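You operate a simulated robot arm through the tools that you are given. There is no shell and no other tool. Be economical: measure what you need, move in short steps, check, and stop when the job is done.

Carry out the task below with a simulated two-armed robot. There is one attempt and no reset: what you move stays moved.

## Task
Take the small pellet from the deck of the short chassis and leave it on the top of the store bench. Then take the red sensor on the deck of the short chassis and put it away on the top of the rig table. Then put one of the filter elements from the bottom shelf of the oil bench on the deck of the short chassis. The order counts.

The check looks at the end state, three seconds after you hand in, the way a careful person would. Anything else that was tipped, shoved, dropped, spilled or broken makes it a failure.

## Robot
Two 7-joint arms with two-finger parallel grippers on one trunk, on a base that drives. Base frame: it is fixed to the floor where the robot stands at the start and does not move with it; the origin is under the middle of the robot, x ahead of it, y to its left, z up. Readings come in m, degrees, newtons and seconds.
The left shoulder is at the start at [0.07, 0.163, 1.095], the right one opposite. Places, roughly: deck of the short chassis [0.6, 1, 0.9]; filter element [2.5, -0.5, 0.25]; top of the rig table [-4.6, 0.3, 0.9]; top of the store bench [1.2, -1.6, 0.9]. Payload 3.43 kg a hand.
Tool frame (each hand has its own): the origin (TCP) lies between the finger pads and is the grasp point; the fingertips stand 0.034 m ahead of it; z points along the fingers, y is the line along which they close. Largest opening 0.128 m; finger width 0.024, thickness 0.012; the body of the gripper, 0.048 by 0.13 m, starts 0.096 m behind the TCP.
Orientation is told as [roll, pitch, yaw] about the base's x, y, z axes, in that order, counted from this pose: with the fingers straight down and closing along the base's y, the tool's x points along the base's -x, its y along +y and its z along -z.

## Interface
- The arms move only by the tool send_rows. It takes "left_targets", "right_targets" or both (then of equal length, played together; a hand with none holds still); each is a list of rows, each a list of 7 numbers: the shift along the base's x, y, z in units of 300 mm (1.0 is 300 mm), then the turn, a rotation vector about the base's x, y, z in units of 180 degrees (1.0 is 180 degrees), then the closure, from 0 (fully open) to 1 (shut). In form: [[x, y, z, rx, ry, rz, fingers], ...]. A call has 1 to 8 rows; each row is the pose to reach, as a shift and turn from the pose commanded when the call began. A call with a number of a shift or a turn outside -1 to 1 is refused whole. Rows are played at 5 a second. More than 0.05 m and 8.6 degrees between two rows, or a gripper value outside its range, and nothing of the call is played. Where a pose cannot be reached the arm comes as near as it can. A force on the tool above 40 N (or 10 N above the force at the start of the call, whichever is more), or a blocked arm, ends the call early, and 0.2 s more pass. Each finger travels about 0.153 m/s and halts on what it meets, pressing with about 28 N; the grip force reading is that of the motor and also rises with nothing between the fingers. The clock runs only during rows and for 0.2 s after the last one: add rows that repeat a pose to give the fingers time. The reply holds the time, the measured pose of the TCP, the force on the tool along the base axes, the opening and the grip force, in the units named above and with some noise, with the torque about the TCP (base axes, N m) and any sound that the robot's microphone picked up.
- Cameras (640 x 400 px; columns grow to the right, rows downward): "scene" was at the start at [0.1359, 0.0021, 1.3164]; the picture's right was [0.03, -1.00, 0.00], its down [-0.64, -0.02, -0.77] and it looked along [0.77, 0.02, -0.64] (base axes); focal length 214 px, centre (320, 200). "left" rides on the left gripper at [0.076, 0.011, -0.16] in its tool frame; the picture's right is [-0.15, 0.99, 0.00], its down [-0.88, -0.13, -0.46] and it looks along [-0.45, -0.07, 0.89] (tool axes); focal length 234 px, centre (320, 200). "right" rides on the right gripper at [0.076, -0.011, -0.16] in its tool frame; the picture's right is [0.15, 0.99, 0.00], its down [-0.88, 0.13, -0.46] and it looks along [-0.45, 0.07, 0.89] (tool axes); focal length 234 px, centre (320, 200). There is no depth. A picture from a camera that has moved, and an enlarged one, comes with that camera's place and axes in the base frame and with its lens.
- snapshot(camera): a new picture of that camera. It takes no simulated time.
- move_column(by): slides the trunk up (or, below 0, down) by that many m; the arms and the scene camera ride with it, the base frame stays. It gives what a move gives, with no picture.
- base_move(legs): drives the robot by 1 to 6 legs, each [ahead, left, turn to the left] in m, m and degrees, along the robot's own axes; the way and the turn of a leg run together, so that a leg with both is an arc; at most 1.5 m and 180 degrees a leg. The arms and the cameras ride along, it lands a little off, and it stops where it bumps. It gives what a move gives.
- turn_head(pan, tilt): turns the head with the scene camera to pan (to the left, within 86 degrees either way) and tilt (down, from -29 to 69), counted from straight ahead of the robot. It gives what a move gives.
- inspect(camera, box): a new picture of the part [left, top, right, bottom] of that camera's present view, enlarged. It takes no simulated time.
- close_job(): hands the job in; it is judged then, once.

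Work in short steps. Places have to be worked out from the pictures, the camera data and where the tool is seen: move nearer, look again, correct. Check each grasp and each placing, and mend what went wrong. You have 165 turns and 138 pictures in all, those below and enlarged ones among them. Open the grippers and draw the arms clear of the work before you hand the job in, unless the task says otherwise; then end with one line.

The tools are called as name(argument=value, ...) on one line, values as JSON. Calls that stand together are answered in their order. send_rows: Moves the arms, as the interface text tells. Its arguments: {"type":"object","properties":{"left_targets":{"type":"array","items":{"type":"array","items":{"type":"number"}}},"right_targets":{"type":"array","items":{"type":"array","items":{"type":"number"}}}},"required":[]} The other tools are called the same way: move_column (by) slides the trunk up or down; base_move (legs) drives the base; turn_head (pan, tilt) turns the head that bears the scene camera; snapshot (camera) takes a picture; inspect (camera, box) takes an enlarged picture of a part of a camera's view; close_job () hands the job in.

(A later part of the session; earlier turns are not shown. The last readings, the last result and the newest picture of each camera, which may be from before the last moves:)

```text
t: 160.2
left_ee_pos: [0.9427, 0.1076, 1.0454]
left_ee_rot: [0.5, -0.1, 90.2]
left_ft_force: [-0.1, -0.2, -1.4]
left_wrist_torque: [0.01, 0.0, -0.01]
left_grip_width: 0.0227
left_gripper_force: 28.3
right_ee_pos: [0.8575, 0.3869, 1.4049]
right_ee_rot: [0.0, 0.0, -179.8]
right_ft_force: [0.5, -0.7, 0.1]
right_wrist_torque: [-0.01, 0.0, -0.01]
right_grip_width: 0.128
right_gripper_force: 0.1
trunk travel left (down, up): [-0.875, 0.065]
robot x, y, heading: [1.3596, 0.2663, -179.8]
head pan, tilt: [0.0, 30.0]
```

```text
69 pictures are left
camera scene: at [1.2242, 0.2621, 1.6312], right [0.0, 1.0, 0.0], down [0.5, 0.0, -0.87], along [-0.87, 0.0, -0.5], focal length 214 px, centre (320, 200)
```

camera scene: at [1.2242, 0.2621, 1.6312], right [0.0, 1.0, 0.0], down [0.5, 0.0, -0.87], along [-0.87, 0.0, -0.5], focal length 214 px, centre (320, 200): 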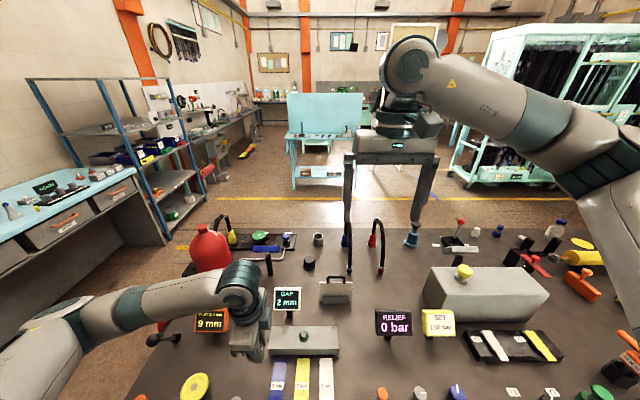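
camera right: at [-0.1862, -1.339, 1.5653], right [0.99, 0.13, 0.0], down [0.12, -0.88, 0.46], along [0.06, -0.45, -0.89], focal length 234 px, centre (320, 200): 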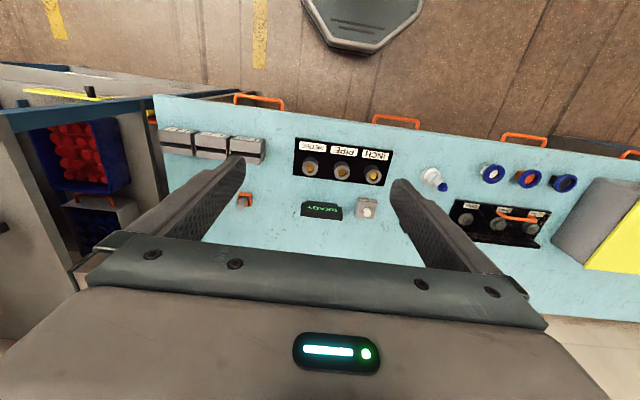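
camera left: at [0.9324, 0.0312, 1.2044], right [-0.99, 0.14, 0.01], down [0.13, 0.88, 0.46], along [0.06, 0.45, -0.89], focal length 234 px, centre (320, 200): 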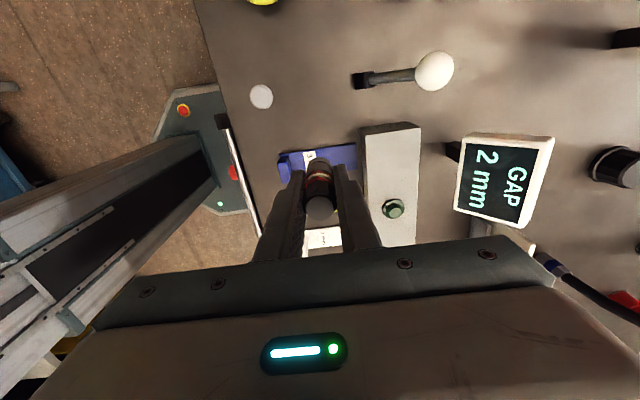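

The sensor is held. I raise it to transport height.

send_rows(left_targets=[[0, 0, 0.16, 0, 0, 0, 0.92], [0, 0, 0.32, 0, 0, 0, 0.92], [0, 0, 0.48, 0, 0, 0, 0.92], [0, 0, 0.64, 0, 0, 0, 0.92], [0, 0, 0.8, 0, 0, 0, 0.92], [0, 0, 0.96, 0, 0, 0, 0.92]])

base_move(legs=[[-0.2, 0.0, 0], [0, 1.1, 0], [1.5, 0, 0], [0.6, 0, 0]])

turn_head(pan=0, tilt=15)

snapshot(camera="scene")

```text
t: 161.7
left_ee_pos: [0.9417, 0.1084, 1.3369]
left_ee_rot: [0.5, -0.1, 90.3]
left_ft_force: [0.3, -0.2, -2.0]
left_wrist_torque: [0.01, 0.05, 0.02]
left_grip_width: 0.0231
left_gripper_force: 28.3
right_ee_pos: [0.86, 0.3871, 1.4049]
right_ee_rot: [0.0, -0.1, -179.8]
right_ft_force: [0.5, -0.1, 0.1]
right_wrist_torque: [-0.01, 0.03, 0.01]
right_grip_width: 0.1283
right_gripper_force: 0.1
trunk travel left (down, up): [-0.875, 0.065]
robot x, y, heading: [1.3658, 0.2638, -179.8]
head pan, tilt: [0.0, 30.0]
```

```text
t: 178.5
left_ee_pos: [-0.9603, -0.9444, 1.3369]
left_ee_rot: [0.5, -0.1, 87.7]
left_ft_force: [-0.8, -0.8, -0.6]
left_wrist_torque: [0.03, 0.03, -0.01]
left_grip_width: 0.0229
left_gripper_force: 28.1
right_ee_pos: [-1.0296, -0.6628, 1.4052]
right_ee_rot: [0.1, -0.1, 177.7]
right_ft_force: [0.7, 0.5, 0.8]
right_wrist_torque: [-0.01, 0.0, -0.03]
right_grip_width: 0.1281
right_gripper_force: 0.1
trunk travel left (down, up): [-0.875, 0.065]
robot x, y, heading: [-0.5332, -0.8106, 177.7]
head pan, tilt: [0.0, 30.0]
```

```text
t: 179.3
left_ee_pos: [-0.9613, -0.9442, 1.3361]
left_ee_rot: [0.3, -0.2, 87.6]
left_ft_force: [0.1, 0.1, -1.1]
left_wrist_torque: [0.03, -0.01, 0.01]
left_grip_width: 0.0231
left_gripper_force: 28.0
right_ee_pos: [-1.0301, -0.6625, 1.4036]
right_ee_rot: [-0.1, 0.1, 177.6]
right_ft_force: [-0.9, 0.0, 0.4]
right_wrist_torque: [0.02, 0.01, -0.03]
right_grip_width: 0.1282
right_gripper_force: 0.1
trunk travel left (down, up): [-0.875, 0.065]
robot x, y, heading: [-0.5281, -0.8057, 177.7]
head pan, tilt: [0.0, 15.0]
```

```text
68 pictures are left
camera scene: at [-0.6741, -0.803, 1.6552], right [0.04, 1.0, 0.0], down [0.26, -0.01, -0.97], along [-0.96, 0.04, -0.26], focal length 214 px, centre (320, 200)
```

scene: 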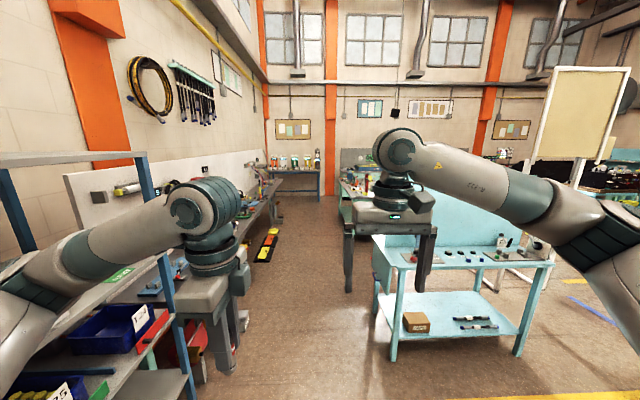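

The rig table should be beyond the light-blue table, at (370,184) in this view. I drive up the aisle 1.5 m.

base_move(legs=[[1.5, 0.0, 2.3]])

snapshot(camera="scene")

```text
t: 186.9
left_ee_pos: [-2.4854, -0.9838, 1.3363]
left_ee_rot: [0.4, -0.2, 92.6]
left_ft_force: [-0.6, -0.4, -0.9]
left_wrist_torque: [-0.02, 0.0, 0.05]
left_grip_width: 0.023
left_gripper_force: 28.0
right_ee_pos: [-2.5783, -0.709, 1.4049]
right_ee_rot: [0.0, -0.1, -177.4]
right_ft_force: [0.2, 0.5, 0.2]
right_wrist_torque: [0.01, 0.02, 0.03]
right_grip_width: 0.1279
right_gripper_force: 0.0
trunk travel left (down, up): [-0.875, 0.065]
robot x, y, heading: [-2.0625, -0.8078, -177.2]
head pan, tilt: [0.0, 15.0]
```

```text
67 pictures are left
camera scene: at [-2.2111, -0.8189, 1.6554], right [-0.04, 1.0, 0.0], down [0.26, 0.01, -0.97], along [-0.96, -0.04, -0.26], focal length 214 px, centre (320, 200)
```

scene: 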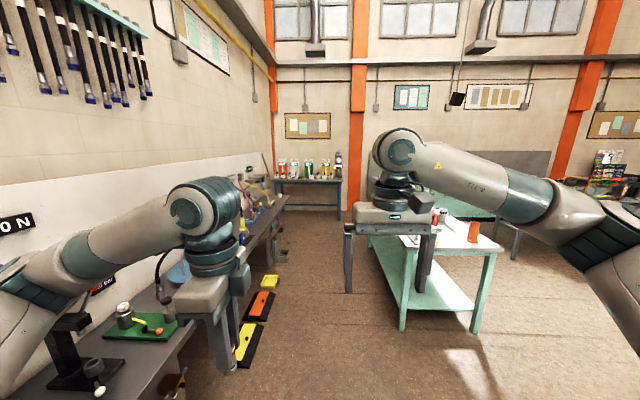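

The rig table is at right-ahead (near corner ≈ (-3.83,-0.15)). I drive in front of it.

base_move(legs=[[1.0, 0.0, -2.8], [0, -0.8, 0]])

turn_head(pan=0, tilt=35)

snapshot(camera="scene")

```text
t: 196.1
left_ee_pos: [-3.5013, -0.1612, 1.3361]
left_ee_rot: [0.4, -0.1, 89.5]
left_ft_force: [-0.1, 0.0, -0.5]
left_wrist_torque: [0.01, 0.02, -0.01]
left_grip_width: 0.0231
left_gripper_force: 28.3
right_ee_pos: [-3.5781, 0.1181, 1.4041]
right_ee_rot: [-0.2, 0.0, 179.5]
right_ft_force: [-0.3, -0.3, 0.7]
right_wrist_torque: [0.03, 0.01, 0.03]
right_grip_width: 0.1279
right_gripper_force: 0.1
trunk travel left (down, up): [-0.875, 0.065]
robot x, y, heading: [-3.0716, -0.0121, 179.6]
head pan, tilt: [0.0, 15.0]
```

```text
t: 196.9
left_ee_pos: [-3.4999, -0.1608, 1.337]
left_ee_rot: [0.4, 0.0, 89.4]
left_ft_force: [-0.6, 0.0, -0.7]
left_wrist_torque: [-0.01, 0.03, -0.05]
left_grip_width: 0.0229
left_gripper_force: 28.0
right_ee_pos: [-3.5779, 0.1214, 1.4053]
right_ee_rot: [-0.1, 0.0, 179.5]
right_ft_force: [0.5, 0.3, -0.3]
right_wrist_torque: [-0.01, -0.01, -0.02]
right_grip_width: 0.1279
right_gripper_force: 0.0
trunk travel left (down, up): [-0.875, 0.065]
robot x, y, heading: [-3.0718, -0.0098, 179.2]
head pan, tilt: [0.0, 35.0]
```

```text
66 pictures are left
camera scene: at [-3.2113, -0.0096, 1.6235], right [0.01, 1.0, 0.0], down [0.57, -0.01, -0.82], along [-0.82, 0.01, -0.57], focal length 214 px, centre (320, 200)
```

scene: 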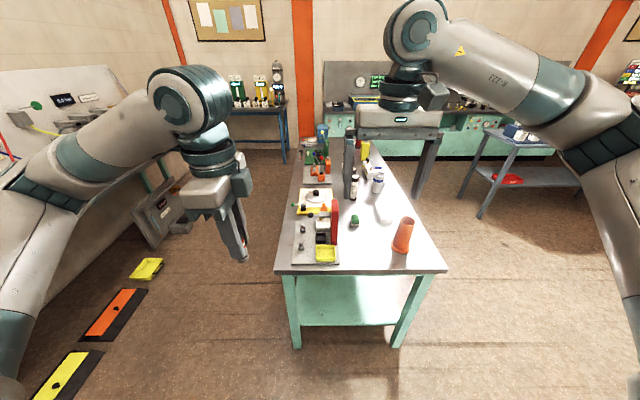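

The rig table's end faces me, with a free spot between the yellow box and orange cup at about (-3.87, 0.2). I drive into place.

base_move(legs=[[0, -0.34, 0.6], [0.38, 0, 0]])

turn_head(pan=0, tilt=55)

snapshot(camera="scene")

snapshot(camera="left")

```text
t: 201.2
left_ee_pos: [-3.8778, 0.1691, 1.3385]
left_ee_rot: [0.5, -0.3, 90.2]
left_ft_force: [-0.2, -0.1, -0.8]
left_wrist_torque: [-0.02, 0.02, 0.03]
left_grip_width: 0.0228
left_gripper_force: 28.3
right_ee_pos: [-3.9589, 0.4479, 1.406]
right_ee_rot: [-0.1, -0.2, -179.5]
right_ft_force: [-0.1, 1.0, -0.3]
right_wrist_torque: [0.01, 0.0, 0.02]
right_grip_width: 0.1279
right_gripper_force: 0.1
trunk travel left (down, up): [-0.875, 0.065]
robot x, y, heading: [-3.4524, 0.3269, -179.5]
head pan, tilt: [0.0, 35.0]
```

```text
t: 202.0
left_ee_pos: [-3.8786, 0.1694, 1.337]
left_ee_rot: [0.4, -0.2, 90.4]
left_ft_force: [-0.4, 0.4, -0.8]
left_wrist_torque: [-0.01, -0.01, 0.02]
left_grip_width: 0.0232
left_gripper_force: 27.6
right_ee_pos: [-3.9618, 0.4487, 1.4041]
right_ee_rot: [0.1, -0.1, -179.7]
right_ft_force: [-0.1, 0.2, 0.1]
right_wrist_torque: [0.05, -0.01, -0.03]
right_grip_width: 0.128
right_gripper_force: 0.1
trunk travel left (down, up): [-0.875, 0.065]
robot x, y, heading: [-3.4528, 0.3244, -179.8]
head pan, tilt: [0.0, 55.0]
```

```text
65 pictures are left
camera scene: at [-3.5776, 0.325, 1.5951], right [-0.01, 1.0, 0.0], down [0.82, 0.01, -0.57], along [-0.57, 0.0, -0.82], focal length 214 px, centre (320, 200)
```

scene: 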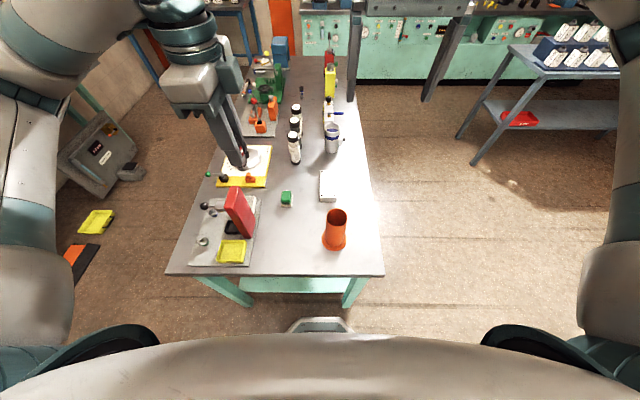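

```text
64 pictures are left
camera left: at [-3.8897, 0.0939, 1.4958], right [-0.99, 0.14, 0.01], down [0.13, 0.88, 0.46], along [0.06, 0.45, -0.89], focal length 234 px, centre (320, 200)
```

left: 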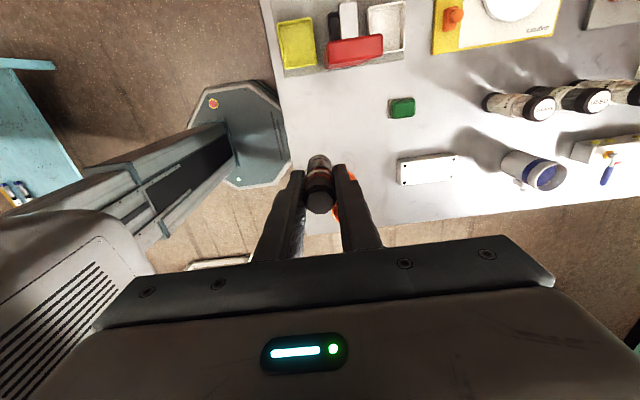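

Target (-3.89, 0.225). I lower the sensor there to TCP z≈1.0, above the surface.

send_rows(left_targets=[[-0.02, 0.09, -0.1, 0, 0, 0, 0.92], [-0.04, 0.185, -0.23, 0, 0, 0, 0.92], [-0.04, 0.185, -0.39, 0, 0, 0, 0.92], [-0.04, 0.185, -0.55, 0, 0, 0, 0.92], [-0.04, 0.185, -0.71, 0, 0, 0, 0.92], [-0.04, 0.185, -0.87, 0, 0, 0, 0.92], [-0.04, 0.185, -1.0, 0, 0, 0, 0.92]])

snapshot(camera="left")

inspect(camera="scene", box=[180, 140, 380, 265])

```text
t: 203.6
left_ee_pos: [-3.8915, 0.2254, 1.0355]
left_ee_rot: [0.5, -0.2, 90.4]
left_ft_force: [-0.4, -0.3, -0.1]
left_wrist_torque: [0.03, -0.02, 0.02]
left_grip_width: 0.0229
left_gripper_force: 28.0
right_ee_pos: [-3.9609, 0.4477, 1.4055]
right_ee_rot: [0.0, -0.1, -179.6]
right_ft_force: [0.3, -0.3, -0.3]
right_wrist_torque: [-0.02, -0.03, 0.01]
right_grip_width: 0.1282
right_gripper_force: 0.0
trunk travel left (down, up): [-0.875, 0.065]
robot x, y, heading: [-3.4554, 0.3268, -179.5]
head pan, tilt: [0.0, 55.0]
```

```text
63 pictures are left
camera left: at [-3.9011, 0.1496, 1.1949], right [-0.99, 0.14, 0.01], down [0.13, 0.88, 0.46], along [0.06, 0.45, -0.89], focal length 234 px, centre (320, 200)
```

left: 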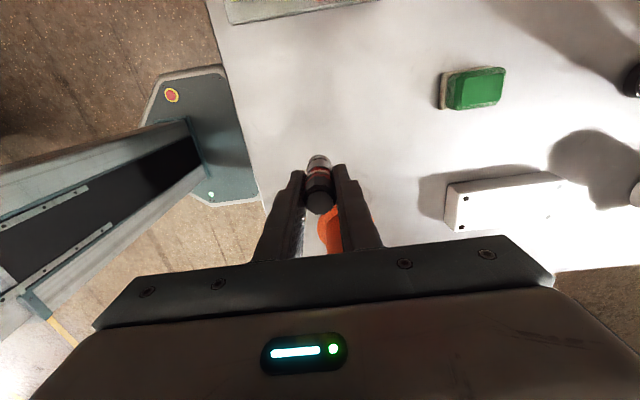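

```text
3.20 times, centred on (280, 202) of scene
camera zoom: at [-3.5764, 0.3242, 1.5952], right [-0.01, 1.0, 0.0], down [0.82, 0.01, -0.57], along [-0.57, 0.0, -0.82], focal length 686 px, centre (448, 192)
```

zoom: 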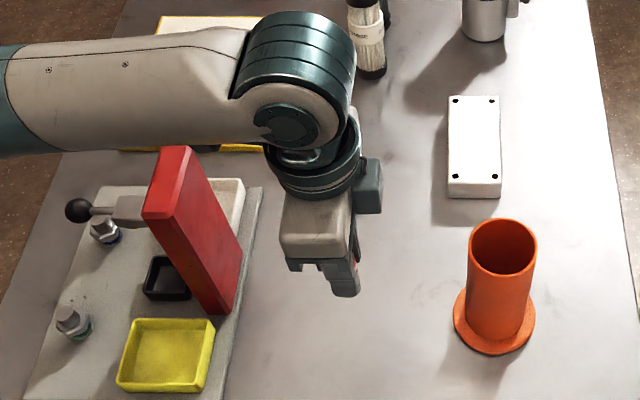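

The forearm passes over the red panel (top ≈1.10, forearm bottom ≈1.24 now), leaving about 5 cm at the end; I shift 2 cm away and step down to 0.975.

send_rows(left_targets=[[0.06, 0.05, 0, 0, 0, 0, 0.92], [0.06, 0.05, -0.07, 0, 0, 0, 0.92], [0.06, 0.05, -0.14, 0, 0, 0, 0.92], [0.06, 0.05, -0.2, 0, 0, 0, 0.92]])

inspect(camera="scene", box=[180, 140, 380, 265])

inspect(camera="left", box=[240, 120, 400, 220])

```text
t: 204.6
left_ee_pos: [-3.8723, 0.2404, 0.9753]
left_ee_rot: [0.4, -0.1, 90.3]
left_ft_force: [-1.5, 0.3, -1.3]
left_wrist_torque: [0.02, -0.01, 0.0]
left_grip_width: 0.0228
left_gripper_force: 28.0
right_ee_pos: [-3.9615, 0.4481, 1.4059]
right_ee_rot: [0.1, 0.0, -179.6]
right_ft_force: [0.0, 0.5, -0.7]
right_wrist_torque: [-0.02, 0.03, 0.02]
right_grip_width: 0.1281
right_gripper_force: 0.0
trunk travel left (down, up): [-0.875, 0.065]
robot x, y, heading: [-3.4542, 0.3263, -179.9]
head pan, tilt: [0.0, 55.0]
```

```text
3.20 times, centred on (280, 202) of scene
camera zoom: at [-3.5763, 0.3254, 1.5952], right [-0.01, 1.0, 0.0], down [0.82, 0.0, -0.57], along [-0.57, 0.0, -0.82], focal length 686 px, centre (448, 192)
```

zoom: 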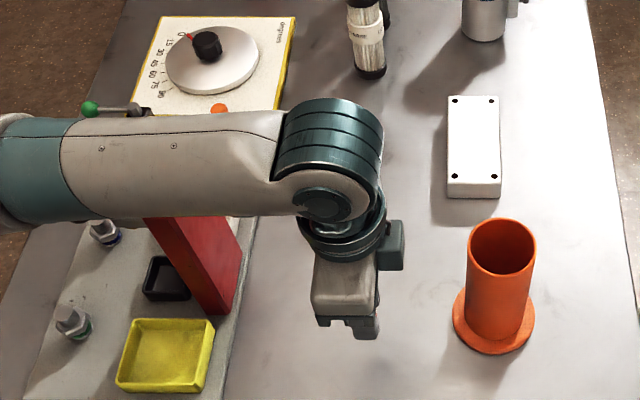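

```text
4.00 times, centred on (320, 170) of left
camera zoom: at [-3.8831, 0.1653, 1.1347], right [-0.99, 0.14, 0.01], down [0.13, 0.88, 0.46], along [0.06, 0.45, -0.89], focal length 937 px, centre (320, 320)
```

zoom: 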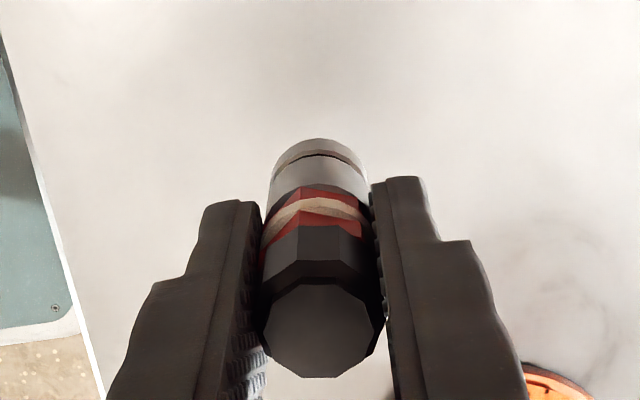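

The forearm clearance over the red panel is too thin. I lift back up and instead approach from the table's +y side, where the forearm will hang off the table's end.

send_rows(left_targets=[[0, 0, 0.16, 0, 0, 0, 0.92], [0, 0, 0.32, 0, 0, 0, 0.92], [0, 0, 0.48, 0, 0, 0, 0.92], [0, 0, 0.64, 0, 0, 0, 0.92], [0, 0, 0.8, 0, 0, 0, 0.92], [0, 0, 0.96, 0, 0, 0, 0.92], [0, 0, 1.0, 0, 0, 0, 0.92]])

base_move(legs=[[-0.35, 0, 0], [0, -0.95, 0], [0, 0, 90], [0, -0.95, 0]])

snapshot(camera="scene")

```text
t: 206.2
left_ee_pos: [-3.8711, 0.2405, 1.2778]
left_ee_rot: [0.4, -0.1, 90.3]
left_ft_force: [-0.3, -0.3, -0.5]
left_wrist_torque: [-0.03, 0.02, -0.07]
left_grip_width: 0.0229
left_gripper_force: 28.0
right_ee_pos: [-3.9617, 0.448, 1.4054]
right_ee_rot: [0.0, -0.1, -179.5]
right_ft_force: [0.8, -0.7, 0.0]
right_wrist_torque: [-0.01, -0.03, -0.03]
right_grip_width: 0.1281
right_gripper_force: 0.0
trunk travel left (down, up): [-0.875, 0.065]
robot x, y, heading: [-3.456, 0.3262, -179.6]
head pan, tilt: [0.0, 55.0]
```

```text
t: 211.5
left_ee_pos: [-3.5264, 0.8818, 1.2782]
left_ee_rot: [0.4, 0.2, 90.3]
left_ft_force: [-0.3, 0.8, -0.3]
left_wrist_torque: [-0.11, 0.01, -0.02]
left_grip_width: 0.023
left_gripper_force: 27.7
right_ee_pos: [-3.6148, 1.0925, 1.4033]
right_ee_rot: [0.4, 0.0, -179.8]
right_ft_force: [-1.1, 1.5, 0.2]
right_wrist_torque: [-0.13, -0.01, -0.01]
right_grip_width: 0.1278
right_gripper_force: 0.1
trunk travel left (down, up): [-0.875, 0.065]
robot x, y, heading: [-3.109, 0.9614, -179.8]
head pan, tilt: [0.0, 55.0]
stopped in leg 2: the robot was blocked; the commanded pose is now the measured one
```

```text
59 pictures are left
camera scene: at [-3.2306, 0.9702, 1.5951], right [-0.01, 1.0, -0.01], down [0.82, 0.0, -0.57], along [-0.57, -0.01, -0.82], focal length 214 px, centre (320, 200)
```

scene: 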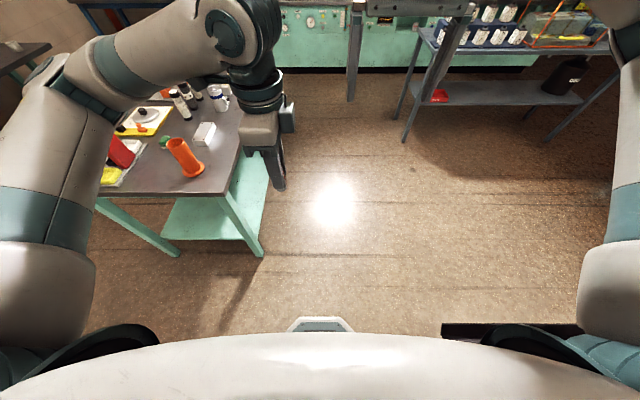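

Something at my right stopped me. I look there before moving.

turn_head(pan=-70, tilt=35)

snapshot(camera="scene")

```text
t: 212.9
left_ee_pos: [-3.5254, 0.8746, 1.2784]
left_ee_rot: [0.3, 0.0, 90.3]
left_ft_force: [0.2, -0.2, -1.6]
left_wrist_torque: [0.01, -0.03, 0.02]
left_grip_width: 0.0228
left_gripper_force: 27.6
right_ee_pos: [-3.6144, 1.0831, 1.4039]
right_ee_rot: [0.0, 0.0, -179.7]
right_ft_force: [-0.6, -0.7, 0.5]
right_wrist_torque: [-0.01, 0.0, -0.02]
right_grip_width: 0.1279
right_gripper_force: 0.1
trunk travel left (down, up): [-0.875, 0.065]
robot x, y, heading: [-3.1056, 0.9619, -179.7]
head pan, tilt: [-70.0, 35.0]
```

```text
58 pictures are left
camera scene: at [-3.1892, 1.0438, 1.6233], right [0.94, 0.35, 0.0], down [0.2, -0.54, -0.82], along [-0.29, 0.77, -0.57], focal length 214 px, centre (320, 200)
```

scene: 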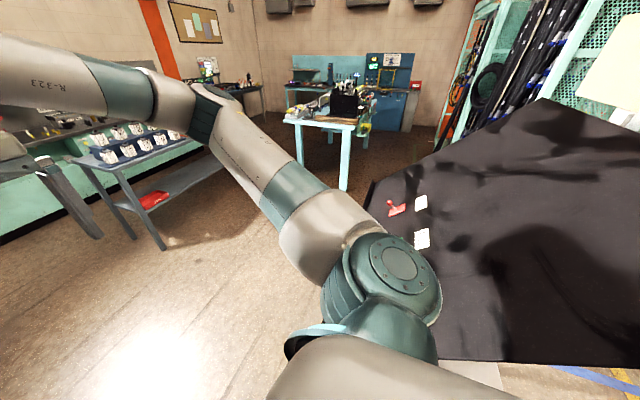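

It's a dark-topped table; my base touched it and it looks undisturbed. I step away from it, drive ahead alongside the rig table, and turn to face it.

base_move(legs=[[0, 0.07, 0], [0.98, 0, 0], [0, 0, 90]])

turn_head(pan=0, tilt=55)

snapshot(camera="scene")

snapshot(camera="left")

```text
t: 222.2
left_ee_pos: [-3.9964, 0.4603, 1.2787]
left_ee_rot: [0.4, -0.1, 177.1]
left_ft_force: [0.7, 0.9, -1.0]
left_wrist_torque: [0.03, 0.04, 0.01]
left_grip_width: 0.0231
left_gripper_force: 28.1
right_ee_pos: [-4.21, 0.383, 1.4051]
right_ee_rot: [0.0, 0.0, -92.8]
right_ft_force: [0.5, -0.5, -0.5]
right_wrist_torque: [-0.03, 0.01, -0.01]
right_grip_width: 0.128
right_gripper_force: 0.0
trunk travel left (down, up): [-0.875, 0.065]
robot x, y, heading: [-4.0591, 0.8826, -92.9]
head pan, tilt: [-70.0, 35.0]
```

```text
t: 223.6
left_ee_pos: [-3.9947, 0.4598, 1.278]
left_ee_rot: [0.4, -0.2, 177.2]
left_ft_force: [1.3, 0.3, -1.2]
left_wrist_torque: [0.05, -0.04, 0.01]
left_grip_width: 0.0231
left_gripper_force: 28.3
right_ee_pos: [-4.2091, 0.3823, 1.4055]
right_ee_rot: [0.0, 0.0, -92.8]
right_ft_force: [0.4, -0.1, -0.4]
right_wrist_torque: [-0.04, 0.0, -0.04]
right_grip_width: 0.1279
right_gripper_force: 0.0
trunk travel left (down, up): [-0.875, 0.065]
robot x, y, heading: [-4.0578, 0.8811, -93.2]
head pan, tilt: [0.0, 55.0]
```

```text
57 pictures are left
camera scene: at [-4.0651, 0.7591, 1.5952], right [-1.0, 0.05, 0.0], down [0.04, 0.82, -0.57], along [-0.03, -0.57, -0.82], focal length 214 px, centre (320, 200)
```

scene: 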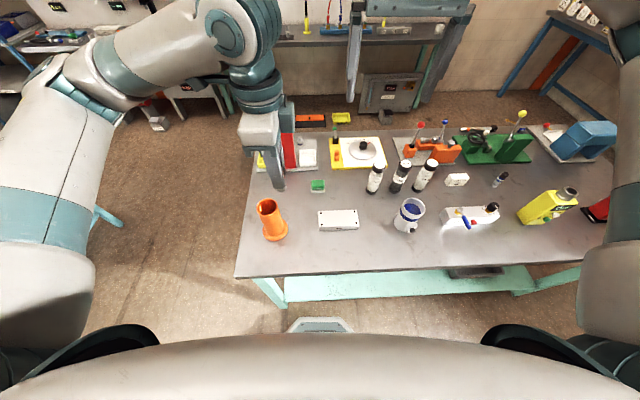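

```text
56 pictures are left
camera left: at [-3.9206, 0.4469, 1.4371], right [-0.19, -0.98, 0.01], down [-0.87, 0.18, 0.46], along [-0.45, 0.08, -0.89], focal length 234 px, centre (320, 200)
```

left: 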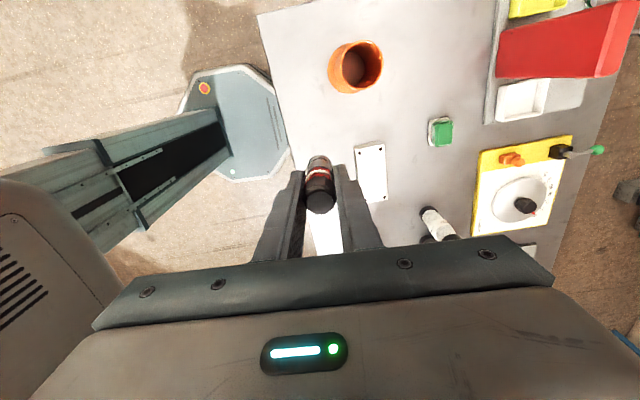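

The cup (top ≈1.09) is too near here; a better spot is near the edge in the gap before the mug, around (-4.25, 0.50). I shift the base right 0.25 m.

base_move(legs=[[-0.02, -0.25, 3.0]])

snapshot(camera="scene")

snapshot(camera="left")

```text
t: 225.4
left_ee_pos: [-4.2268, 0.4885, 1.278]
left_ee_rot: [0.4, -0.2, -179.4]
left_ft_force: [-1.3, -0.2, -0.6]
left_wrist_torque: [0.01, -0.02, 0.03]
left_grip_width: 0.023
left_gripper_force: 27.7
right_ee_pos: [-4.4338, 0.3994, 1.4056]
right_ee_rot: [-0.1, 0.0, -89.5]
right_ft_force: [0.3, -0.2, -0.3]
right_wrist_torque: [0.01, 0.02, -0.01]
right_grip_width: 0.1279
right_gripper_force: 0.1
trunk travel left (down, up): [-0.875, 0.065]
robot x, y, heading: [-4.3174, 0.9109, -89.4]
head pan, tilt: [0.0, 55.0]
```

```text
55 pictures are left
camera scene: at [-4.311, 0.784, 1.5951], right [-1.0, -0.01, 0.0], down [-0.01, 0.82, -0.57], along [0.0, -0.57, -0.82], focal length 214 px, centre (320, 200)
```

scene: 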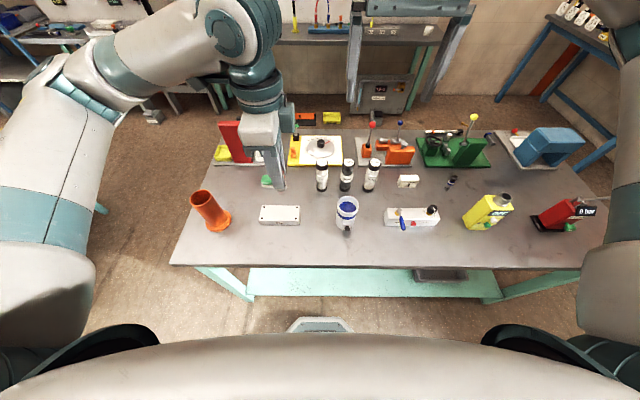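

```text
54 pictures are left
camera left: at [-4.1489, 0.4806, 1.4368], right [-0.14, -0.99, 0.01], down [-0.88, 0.13, 0.46], along [-0.46, 0.06, -0.89], focal length 234 px, centre (320, 200)
```

left: 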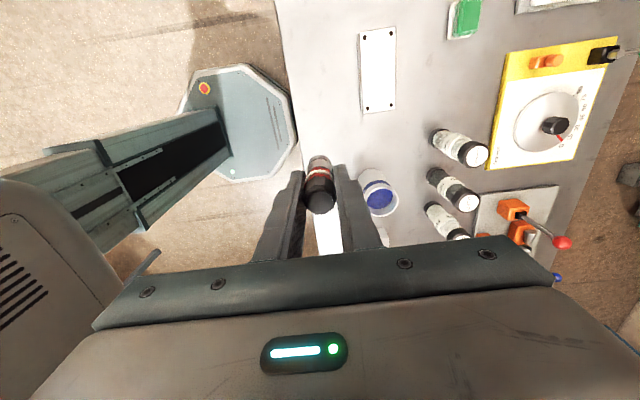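

Target (-4.28, 0.50): about 7 cm from the edge, clear of the white box and mug. I lower to TCP z≈0.985.

send_rows(left_targets=[[-0.09, 0.02, -0.1, 0, 0, 0, 0.92], [-0.177, 0.04, -0.22, 0, 0, 0, 0.92], [-0.177, 0.04, -0.38, 0, 0, 0, 0.92], [-0.177, 0.04, -0.54, 0, 0, 0, 0.92], [-0.177, 0.04, -0.7, 0, 0, 0, 0.92], [-0.177, 0.04, -0.86, 0, 0, 0, 0.92], [-0.177, 0.04, -0.97, 0, 0, 0, 0.92]])

snapshot(camera="left")

snapshot(camera="scene")

```text
t: 227.1
left_ee_pos: [-4.2795, 0.4999, 0.9848]
left_ee_rot: [0.5, -0.2, -179.6]
left_ft_force: [0.0, -0.1, -1.7]
left_wrist_torque: [0.01, 0.01, -0.01]
left_grip_width: 0.0231
left_gripper_force: 27.7
right_ee_pos: [-4.4352, 0.4005, 1.4053]
right_ee_rot: [0.0, 0.0, -89.5]
right_ft_force: [-0.1, 0.0, 1.1]
right_wrist_torque: [-0.01, 0.01, 0.0]
right_grip_width: 0.1277
right_gripper_force: 0.0
trunk travel left (down, up): [-0.875, 0.065]
robot x, y, heading: [-4.3162, 0.9035, -89.8]
head pan, tilt: [0.0, 55.0]
```

```text
53 pictures are left
camera left: at [-4.2045, 0.4914, 1.1454], right [-0.14, -0.99, 0.01], down [-0.88, 0.13, 0.46], along [-0.45, 0.06, -0.89], focal length 234 px, centre (320, 200)
```

left: 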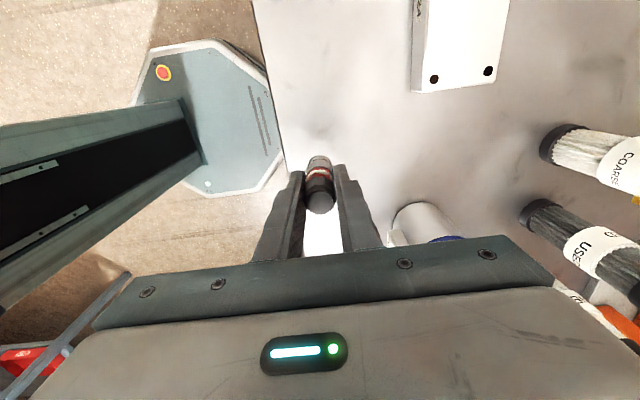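

```text
52 pictures are left
camera scene: at [-4.3129, 0.7841, 1.5952], right [-1.0, -0.01, 0.0], down [-0.01, 0.82, -0.57], along [0.0, -0.57, -0.82], focal length 214 px, centre (320, 200)
```

scene: 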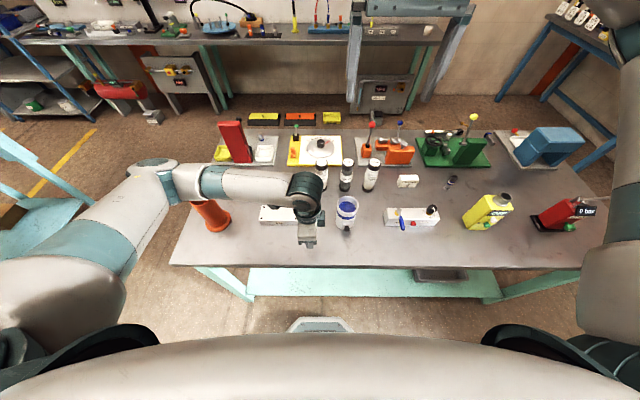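

Forearm clears the cup. I step down watching for contact.

send_rows(left_targets=[[0, 0, -0.03, 0, 0, 0, 0.92], [0, 0, -0.06, 0, 0, 0, 0.92], [0, 0, -0.09, 0, 0, 0, 0.92], [0, 0, -0.11, 0, 0, 0, 0.92], [0, 0, -0.13, 0, 0, 0, 0.92]])

inspect(camera="left", box=[240, 120, 400, 220])

```text
t: 228.2
left_ee_pos: [-4.2797, 0.5009, 0.9477]
left_ee_rot: [0.5, -0.2, -179.5]
left_ft_force: [0.3, -0.7, -0.8]
left_wrist_torque: [-0.01, 0.03, 0.01]
left_grip_width: 0.0231
left_gripper_force: 27.8
right_ee_pos: [-4.4365, 0.4006, 1.4055]
right_ee_rot: [0.0, 0.0, -89.5]
right_ft_force: [-0.6, 0.0, -0.3]
right_wrist_torque: [-0.03, 0.03, 0.01]
right_grip_width: 0.1281
right_gripper_force: 0.0
trunk travel left (down, up): [-0.875, 0.065]
robot x, y, heading: [-4.3173, 0.9079, -89.6]
head pan, tilt: [0.0, 55.0]
```

```text
4.00 times, centred on (320, 170) of left
camera zoom: at [-4.2034, 0.4919, 1.1071], right [-0.14, -0.99, 0.01], down [-0.88, 0.13, 0.46], along [-0.45, 0.06, -0.89], focal length 937 px, centre (320, 320)
```

zoom: 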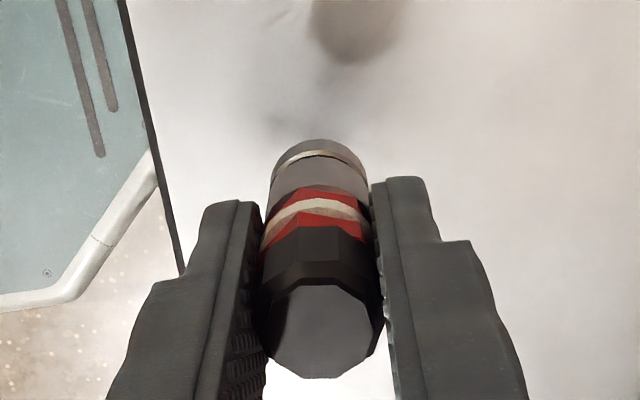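

Shadow not yet meeting the sensor's base; continuing in 4 mm steps.

send_rows(left_targets=[[0, 0, -0.013, 0, 0, 0, 0.92], [0, 0, -0.027, 0, 0, 0, 0.92], [0, 0, -0.04, 0, 0, 0, 0.92], [0, 0, -0.053, 0, 0, 0, 0.92], [0, 0, -0.067, 0, 0, 0, 0.92], [0, 0, -0.08, 0, 0, 0, 0.92]])

inspect(camera="left", box=[240, 120, 400, 220])

```text
t: 229.7
left_ee_pos: [-4.28, 0.5014, 0.9246]
left_ee_rot: [0.4, -0.2, -179.5]
left_ft_force: [0.7, 0.2, 0.1]
left_wrist_torque: [-0.02, 0.01, 0.0]
left_grip_width: 0.0229
left_gripper_force: 27.6
right_ee_pos: [-4.4363, 0.4005, 1.4061]
right_ee_rot: [0.0, 0.1, -89.6]
right_ft_force: [0.4, -0.2, 0.9]
right_wrist_torque: [0.01, 0.01, -0.01]
right_grip_width: 0.128
right_gripper_force: 0.0
trunk travel left (down, up): [-0.875, 0.065]
robot x, y, heading: [-4.3139, 0.9061, -89.6]
head pan, tilt: [0.0, 55.0]
```

```text
4.00 times, centred on (320, 170) of left
camera zoom: at [-4.2044, 0.4925, 1.0833], right [-0.14, -0.99, 0.01], down [-0.88, 0.13, 0.46], along [-0.45, 0.06, -0.89], focal length 937 px, centre (320, 320)
```

zoom: 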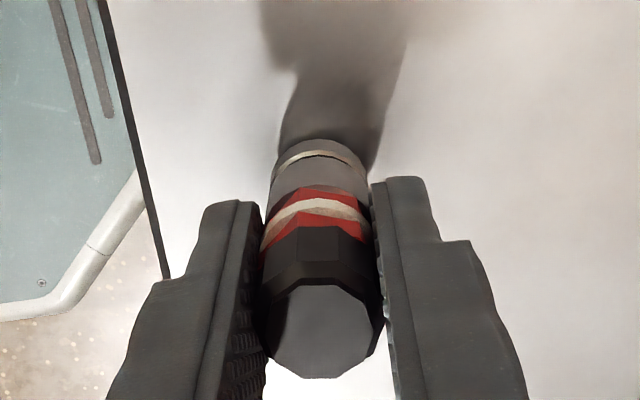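

Shadow now nearly touches the base. A few more millimetres.

send_rows(left_targets=[[0, 0, -0.008, 0, 0, 0, 0.92], [0, 0, -0.016, 0, 0, 0, 0.92], [0, 0, -0.024, 0, 0, 0, 0.92]])

send_rows(left_targets=[[0, 0, -0.005, 0, 0, 0, 0.92], [0, 0, -0.01, 0, 0, 0, 0.92]])

inspect(camera="left", box=[240, 120, 400, 220])

```text
t: 230.4
left_ee_pos: [-4.2812, 0.5013, 0.9208]
left_ee_rot: [0.6, -0.4, -179.4]
left_ft_force: [2.4, -2.5, 25.8]
left_wrist_torque: [0.03, -0.11, -0.04]
left_grip_width: 0.0233
left_gripper_force: 28.3
right_ee_pos: [-4.436, 0.4029, 1.4057]
right_ee_rot: [0.0, -0.1, -89.5]
right_ft_force: [-0.1, -0.2, 1.6]
right_wrist_torque: [0.0, 0.0, 0.01]
right_grip_width: 0.1283
right_gripper_force: 0.1
trunk travel left (down, up): [-0.875, 0.065]
robot x, y, heading: [-4.3135, 0.9087, -89.5]
head pan, tilt: [0.0, 55.0]
```

```text
t: 231.1
left_ee_pos: [-4.2813, 0.5026, 0.9156]
left_ee_rot: [0.4, -0.2, -179.6]
left_ft_force: [0.9, -5.7, 25.6]
left_wrist_torque: [-0.14, -0.01, -0.02]
left_grip_width: 0.0232
left_gripper_force: 28.4
right_ee_pos: [-4.4357, 0.401, 1.405]
right_ee_rot: [0.0, -0.2, -89.5]
right_ft_force: [-0.6, 0.1, 0.0]
right_wrist_torque: [0.02, -0.02, -0.01]
right_grip_width: 0.128
right_gripper_force: 0.0
trunk travel left (down, up): [-0.875, 0.065]
robot x, y, heading: [-4.3129, 0.9084, -89.6]
head pan, tilt: [0.0, 55.0]
```

```text
4.00 times, centred on (320, 170) of left
camera zoom: at [-4.2049, 0.4929, 1.0751], right [-0.14, -0.99, 0.01], down [-0.88, 0.13, 0.46], along [-0.45, 0.05, -0.89], focal length 937 px, centre (320, 320)
```

zoom: 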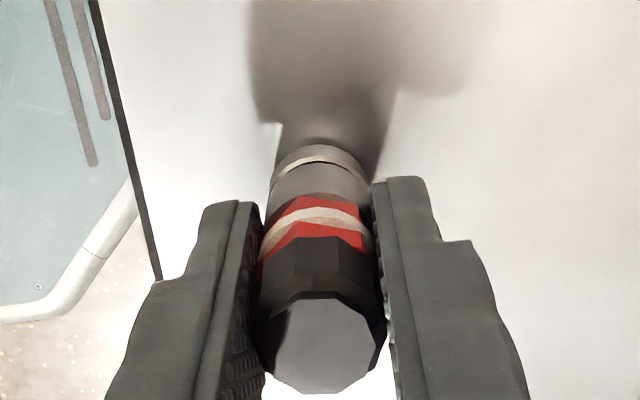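

The sensor rests on the table. I ease up 3 mm, open and withdraw upward.

send_rows(left_targets=[[0, 0, 0.01, 0, 0, 0, 0.9], [0, 0, 0.01, 0, 0, 0, 0.8], [0, 0, 0.01, 0, 0, 0, 0.72], [0, 0, 0.01, 0, 0, 0, 0.65], [0, 0, 0.01, 0, 0, 0, 0.62], [0, 0, 0.12, 0, 0, 0, 0.62], [0, 0, 0.26, 0, 0, 0, 0.62], [0, 0, 0.42, 0, 0, 0, 0.62]])

snapshot(camera="left")

```text
t: 232.8
left_ee_pos: [-4.2792, 0.5022, 1.041]
left_ee_rot: [0.5, -0.1, -179.5]
left_ft_force: [0.3, 0.6, 0.4]
left_wrist_torque: [0.02, 0.01, 0.0]
left_grip_width: 0.0485
left_gripper_force: 0.0
right_ee_pos: [-4.4349, 0.3994, 1.4051]
right_ee_rot: [0.0, 0.0, -89.5]
right_ft_force: [-0.3, -0.6, 1.0]
right_wrist_torque: [-0.05, -0.02, 0.02]
right_grip_width: 0.128
right_gripper_force: 0.0
trunk travel left (down, up): [-0.875, 0.065]
robot x, y, heading: [-4.3161, 0.9086, -89.7]
head pan, tilt: [0.0, 55.0]
```

```text
48 pictures are left
camera left: at [-4.2034, 0.4928, 1.2019], right [-0.14, -0.99, 0.01], down [-0.88, 0.13, 0.46], along [-0.45, 0.06, -0.89], focal length 234 px, centre (320, 200)
```

left: 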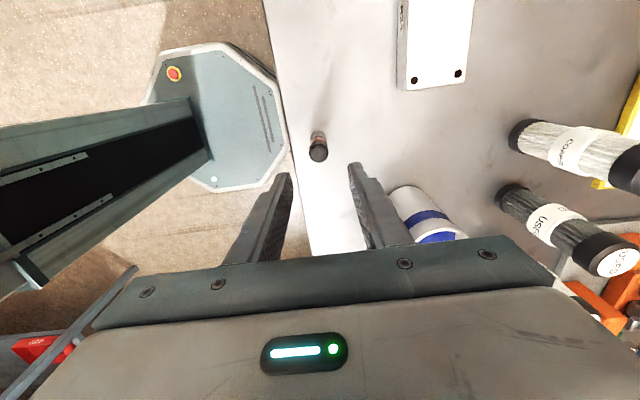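

The sensor stands upright on the rig table. I raise the hand and drive back toward the main bench.

send_rows(left_targets=[[0, 0, 0.16, 0, 0, 0, 0.5], [0, 0, 0.32, 0, 0, 0, 0.4], [0, 0, 0.48, 0, 0, 0, 0.3], [0, 0, 0.64, 0, 0, 0, 0.2], [0, 0, 0.8, 0, 0, 0, 0.1], [0, 0, 0.96, 0, 0, 0, 0]])

inspect(camera="scene", box=[180, 140, 420, 290])

base_move(legs=[[0, 0, 90], [0.95, 0, 0], [0, -1.5, 0], [0, -0.22, 0], [1.5, 0, 0]])

```text
t: 234.2
left_ee_pos: [-4.2776, 0.5035, 1.3277]
left_ee_rot: [0.4, -0.1, -179.5]
left_ft_force: [1.0, -0.6, -0.6]
left_wrist_torque: [-0.01, -0.01, -0.01]
left_grip_width: 0.1279
left_gripper_force: 0.1
right_ee_pos: [-4.4356, 0.4017, 1.4048]
right_ee_rot: [0.0, -0.2, -89.6]
right_ft_force: [0.6, -0.6, -0.2]
right_wrist_torque: [-0.04, 0.01, -0.02]
right_grip_width: 0.1283
right_gripper_force: 0.0
trunk travel left (down, up): [-0.875, 0.065]
robot x, y, heading: [-4.3171, 0.9039, -89.4]
head pan, tilt: [0.0, 55.0]
```

```text
2.67 times, centred on (300, 215) of scene
camera zoom: at [-4.3138, 0.7853, 1.5951], right [-1.0, -0.01, 0.0], down [-0.01, 0.82, -0.57], along [0.01, -0.57, -0.82], focal length 572 px, centre (373, 160)
```

zoom: 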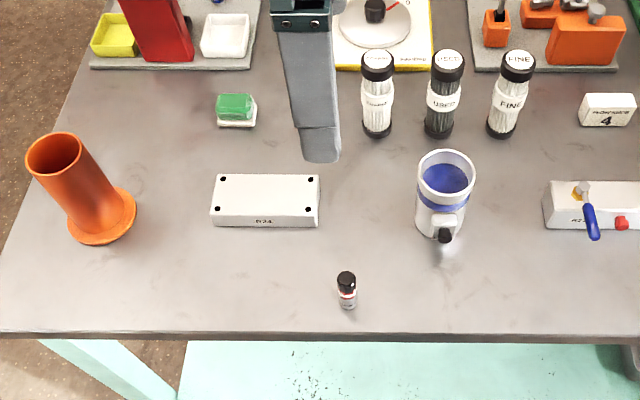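

```text
t: 258.4
left_ee_pos: [-1.4934, -0.8089, 1.3271]
left_ee_rot: [0.6, -0.3, -89.8]
left_ft_force: [0.1, 0.0, 0.3]
left_wrist_torque: [-0.01, -0.02, -0.01]
left_grip_width: 0.1282
left_gripper_force: 0.1
right_ee_pos: [-1.3924, -0.967, 1.4052]
right_ee_rot: [0.0, 0.0, 0.2]
right_ft_force: [-0.2, 0.9, 0.2]
right_wrist_torque: [-0.05, 0.04, -0.01]
right_grip_width: 0.1279
right_gripper_force: 0.0
trunk travel left (down, up): [-0.875, 0.065]
robot x, y, heading: [-1.8953, -0.8447, 0.3]
head pan, tilt: [0.0, 55.0]
```

Sensor fine on the rig table. I continue to the oil bench behind the main bench.

base_move(legs=[[1.5, 0, 0], [1.5, 0, 0], [0.3, 0.3, 0]])

turn_head(pan=0, tilt=45)

snapshot(camera="scene")

```text
t: 274.9
left_ee_pos: [1.7336, -0.4586, 1.3268]
left_ee_rot: [0.6, -0.1, -87.1]
left_ft_force: [0.4, 0.1, -0.5]
left_wrist_torque: [0.0, -0.03, 0.0]
left_grip_width: 0.1279
left_gripper_force: 0.1
right_ee_pos: [1.8404, -0.6118, 1.4042]
right_ee_rot: [-0.1, -0.1, 2.8]
right_ft_force: [-0.2, 0.5, -1.1]
right_wrist_torque: [0.03, -0.04, 0.02]
right_grip_width: 0.1281
right_gripper_force: 0.1
trunk travel left (down, up): [-0.875, 0.065]
robot x, y, heading: [1.3311, -0.5095, 2.7]
head pan, tilt: [0.0, 55.0]
```

```text
t: 275.6
left_ee_pos: [1.7354, -0.4578, 1.3274]
left_ee_rot: [0.3, -0.3, -87.2]
left_ft_force: [0.5, -0.6, -0.1]
left_wrist_torque: [0.01, -0.02, 0.01]
left_grip_width: 0.1283
left_gripper_force: 0.0
right_ee_pos: [1.844, -0.6101, 1.4049]
right_ee_rot: [0.1, 0.0, 2.8]
right_ft_force: [0.0, -0.2, -0.6]
right_wrist_torque: [-0.01, -0.01, 0.02]
right_grip_width: 0.1282
right_gripper_force: 0.0
trunk travel left (down, up): [-0.875, 0.065]
robot x, y, heading: [1.3335, -0.5078, 2.8]
head pan, tilt: [0.0, 45.0]
```

```text
46 pictures are left
camera scene: at [1.4632, -0.5038, 1.6085], right [0.05, -1.0, 0.0], down [-0.71, -0.03, -0.71], along [0.71, 0.03, -0.71], focal length 214 px, centre (320, 200)
```

scene: 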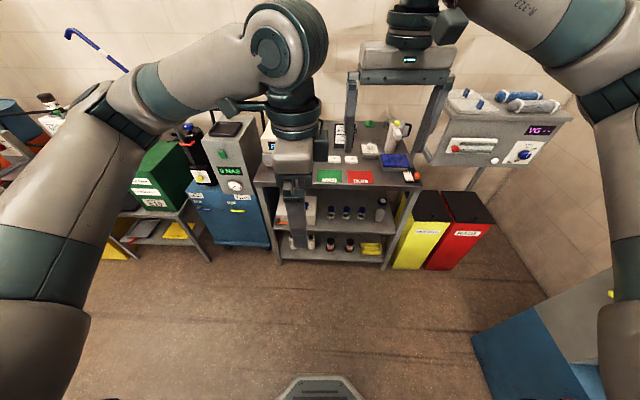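

I enlarge the bottom shelf to identify the filter elements.

inspect(camera="scene", box=[265, 180, 405, 268])

```text
4.55 times, centred on (335, 224) of scene
camera zoom: at [1.4632, -0.5038, 1.6085], right [0.05, -1.0, 0.0], down [-0.71, -0.03, -0.71], along [0.71, 0.03, -0.71], focal length 975 px, centre (252, 91)
```

zoom: 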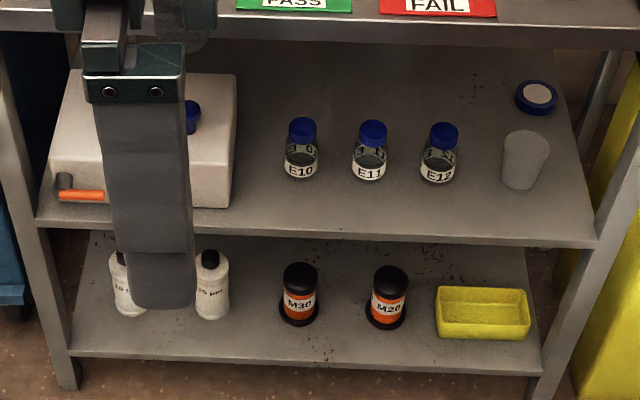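

Bottom shelf: two white bottle-like items, M30/M20 black-orange items and a tray. I shift left and lower the trunk for a level view.

base_move(legs=[[0.1, 0.2, -2.8]])

move_column(by=-0.55)

turn_head(pan=-10, tilt=40)

snapshot(camera="scene")

snapshot(camera="right")

```text
t: 277.3
left_ee_pos: [1.8318, -0.2812, 1.3274]
left_ee_rot: [0.5, 0.0, -89.7]
left_ft_force: [-0.1, 0.3, -0.2]
left_wrist_torque: [0.08, 0.0, -0.02]
left_grip_width: 0.128
left_gripper_force: 0.1
right_ee_pos: [1.9326, -0.4387, 1.4065]
right_ee_rot: [0.1, -0.1, 0.3]
right_ft_force: [0.1, -0.5, -0.2]
right_wrist_torque: [0.02, 0.0, 0.01]
right_grip_width: 0.1283
right_gripper_force: 0.2
trunk travel left (down, up): [-0.875, 0.065]
robot x, y, heading: [1.4292, -0.3111, 0.4]
head pan, tilt: [0.0, 45.0]
```

```text
refused: -0.55 is not a number from -0.4 to 0.4
```

```text
t: 278.0
left_ee_pos: [1.8331, -0.2786, 1.3263]
left_ee_rot: [0.5, -0.2, -89.8]
left_ft_force: [0.3, 0.0, 0.9]
left_wrist_torque: [-0.01, 0.01, -0.02]
left_grip_width: 0.128
left_gripper_force: 0.0
right_ee_pos: [1.9339, -0.4363, 1.4063]
right_ee_rot: [0.0, -0.1, 0.2]
right_ft_force: [0.3, -0.5, 0.5]
right_wrist_torque: [-0.03, 0.02, -0.02]
right_grip_width: 0.1278
right_gripper_force: 0.0
trunk travel left (down, up): [-0.875, 0.065]
robot x, y, heading: [1.4261, -0.313, 0.3]
head pan, tilt: [-10.0, 40.0]
```

```text
44 pictures are left
camera scene: at [1.5618, -0.3279, 1.6158], right [-0.17, -0.99, 0.0], down [-0.63, 0.11, -0.77], along [0.75, -0.13, -0.64], focal length 214 px, centre (320, 200)
```

scene: 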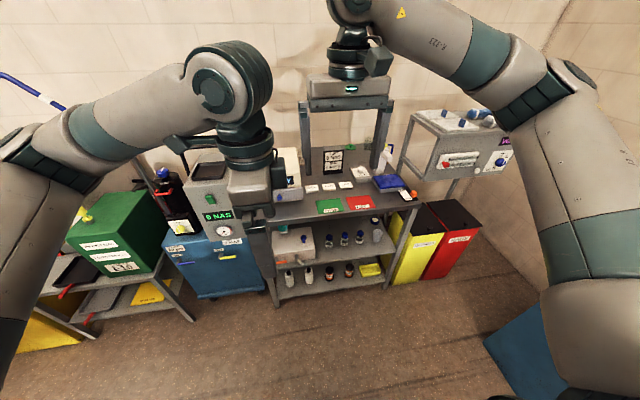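

```text
43 pictures are left
camera right: at [1.8584, -0.4487, 1.5652], right [-0.15, 0.99, 0.0], down [0.88, 0.13, 0.46], along [0.45, 0.07, -0.89], focal length 234 px, centre (320, 200)
```

right: 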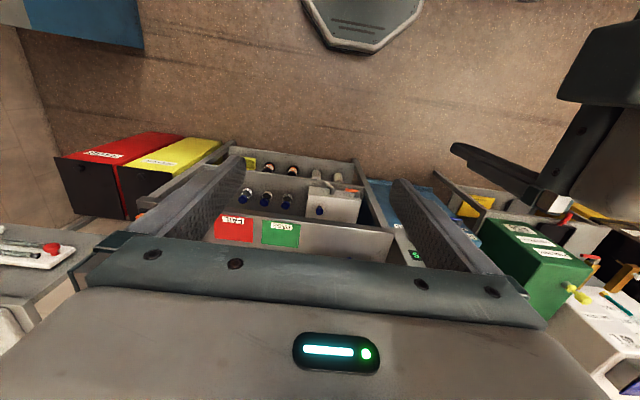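

Trunk moves are limited to 0.4 m, so I lower by 0.4 and look.

move_column(by=-0.4)

turn_head(pan=-8, tilt=40)

snapshot(camera="scene")

```text
t: 281.8
left_ee_pos: [1.8316, -0.2791, 0.9282]
left_ee_rot: [0.3, -0.3, -89.7]
left_ft_force: [-0.7, 0.4, 1.1]
left_wrist_torque: [0.0, 0.02, 0.03]
left_grip_width: 0.1282
left_gripper_force: 0.1
right_ee_pos: [1.9336, -0.4355, 1.005]
right_ee_rot: [0.0, 0.0, 0.3]
right_ft_force: [0.0, 1.2, 0.1]
right_wrist_torque: [0.01, -0.02, 0.01]
right_grip_width: 0.1279
right_gripper_force: 0.1
trunk travel left (down, up): [-0.475, 0.465]
robot x, y, heading: [1.4237, -0.3139, 0.4]
head pan, tilt: [-10.0, 40.0]
```

```text
t: 282.4
left_ee_pos: [1.8322, -0.2786, 0.9267]
left_ee_rot: [0.4, -0.2, -89.6]
left_ft_force: [-0.9, 0.1, -0.2]
left_wrist_torque: [-0.02, -0.02, 0.0]
left_grip_width: 0.1278
left_gripper_force: 0.2
right_ee_pos: [1.9342, -0.4359, 1.005]
right_ee_rot: [0.0, 0.1, 0.3]
right_ft_force: [0.6, 0.3, -1.1]
right_wrist_torque: [-0.03, -0.01, 0.03]
right_grip_width: 0.1278
right_gripper_force: 0.0
trunk travel left (down, up): [-0.475, 0.465]
robot x, y, heading: [1.4255, -0.3135, 0.2]
head pan, tilt: [-8.0, 40.0]
```

```text
42 pictures are left
camera scene: at [1.562, -0.3251, 1.2158], right [-0.13, -0.99, 0.0], down [-0.64, 0.09, -0.77], along [0.76, -0.1, -0.64], focal length 214 px, centre (320, 200)
```

scene: 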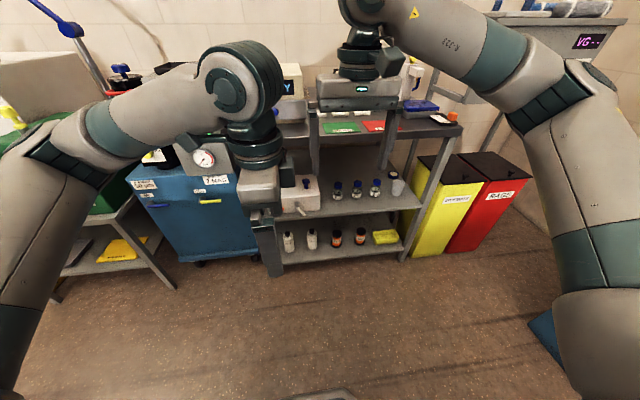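

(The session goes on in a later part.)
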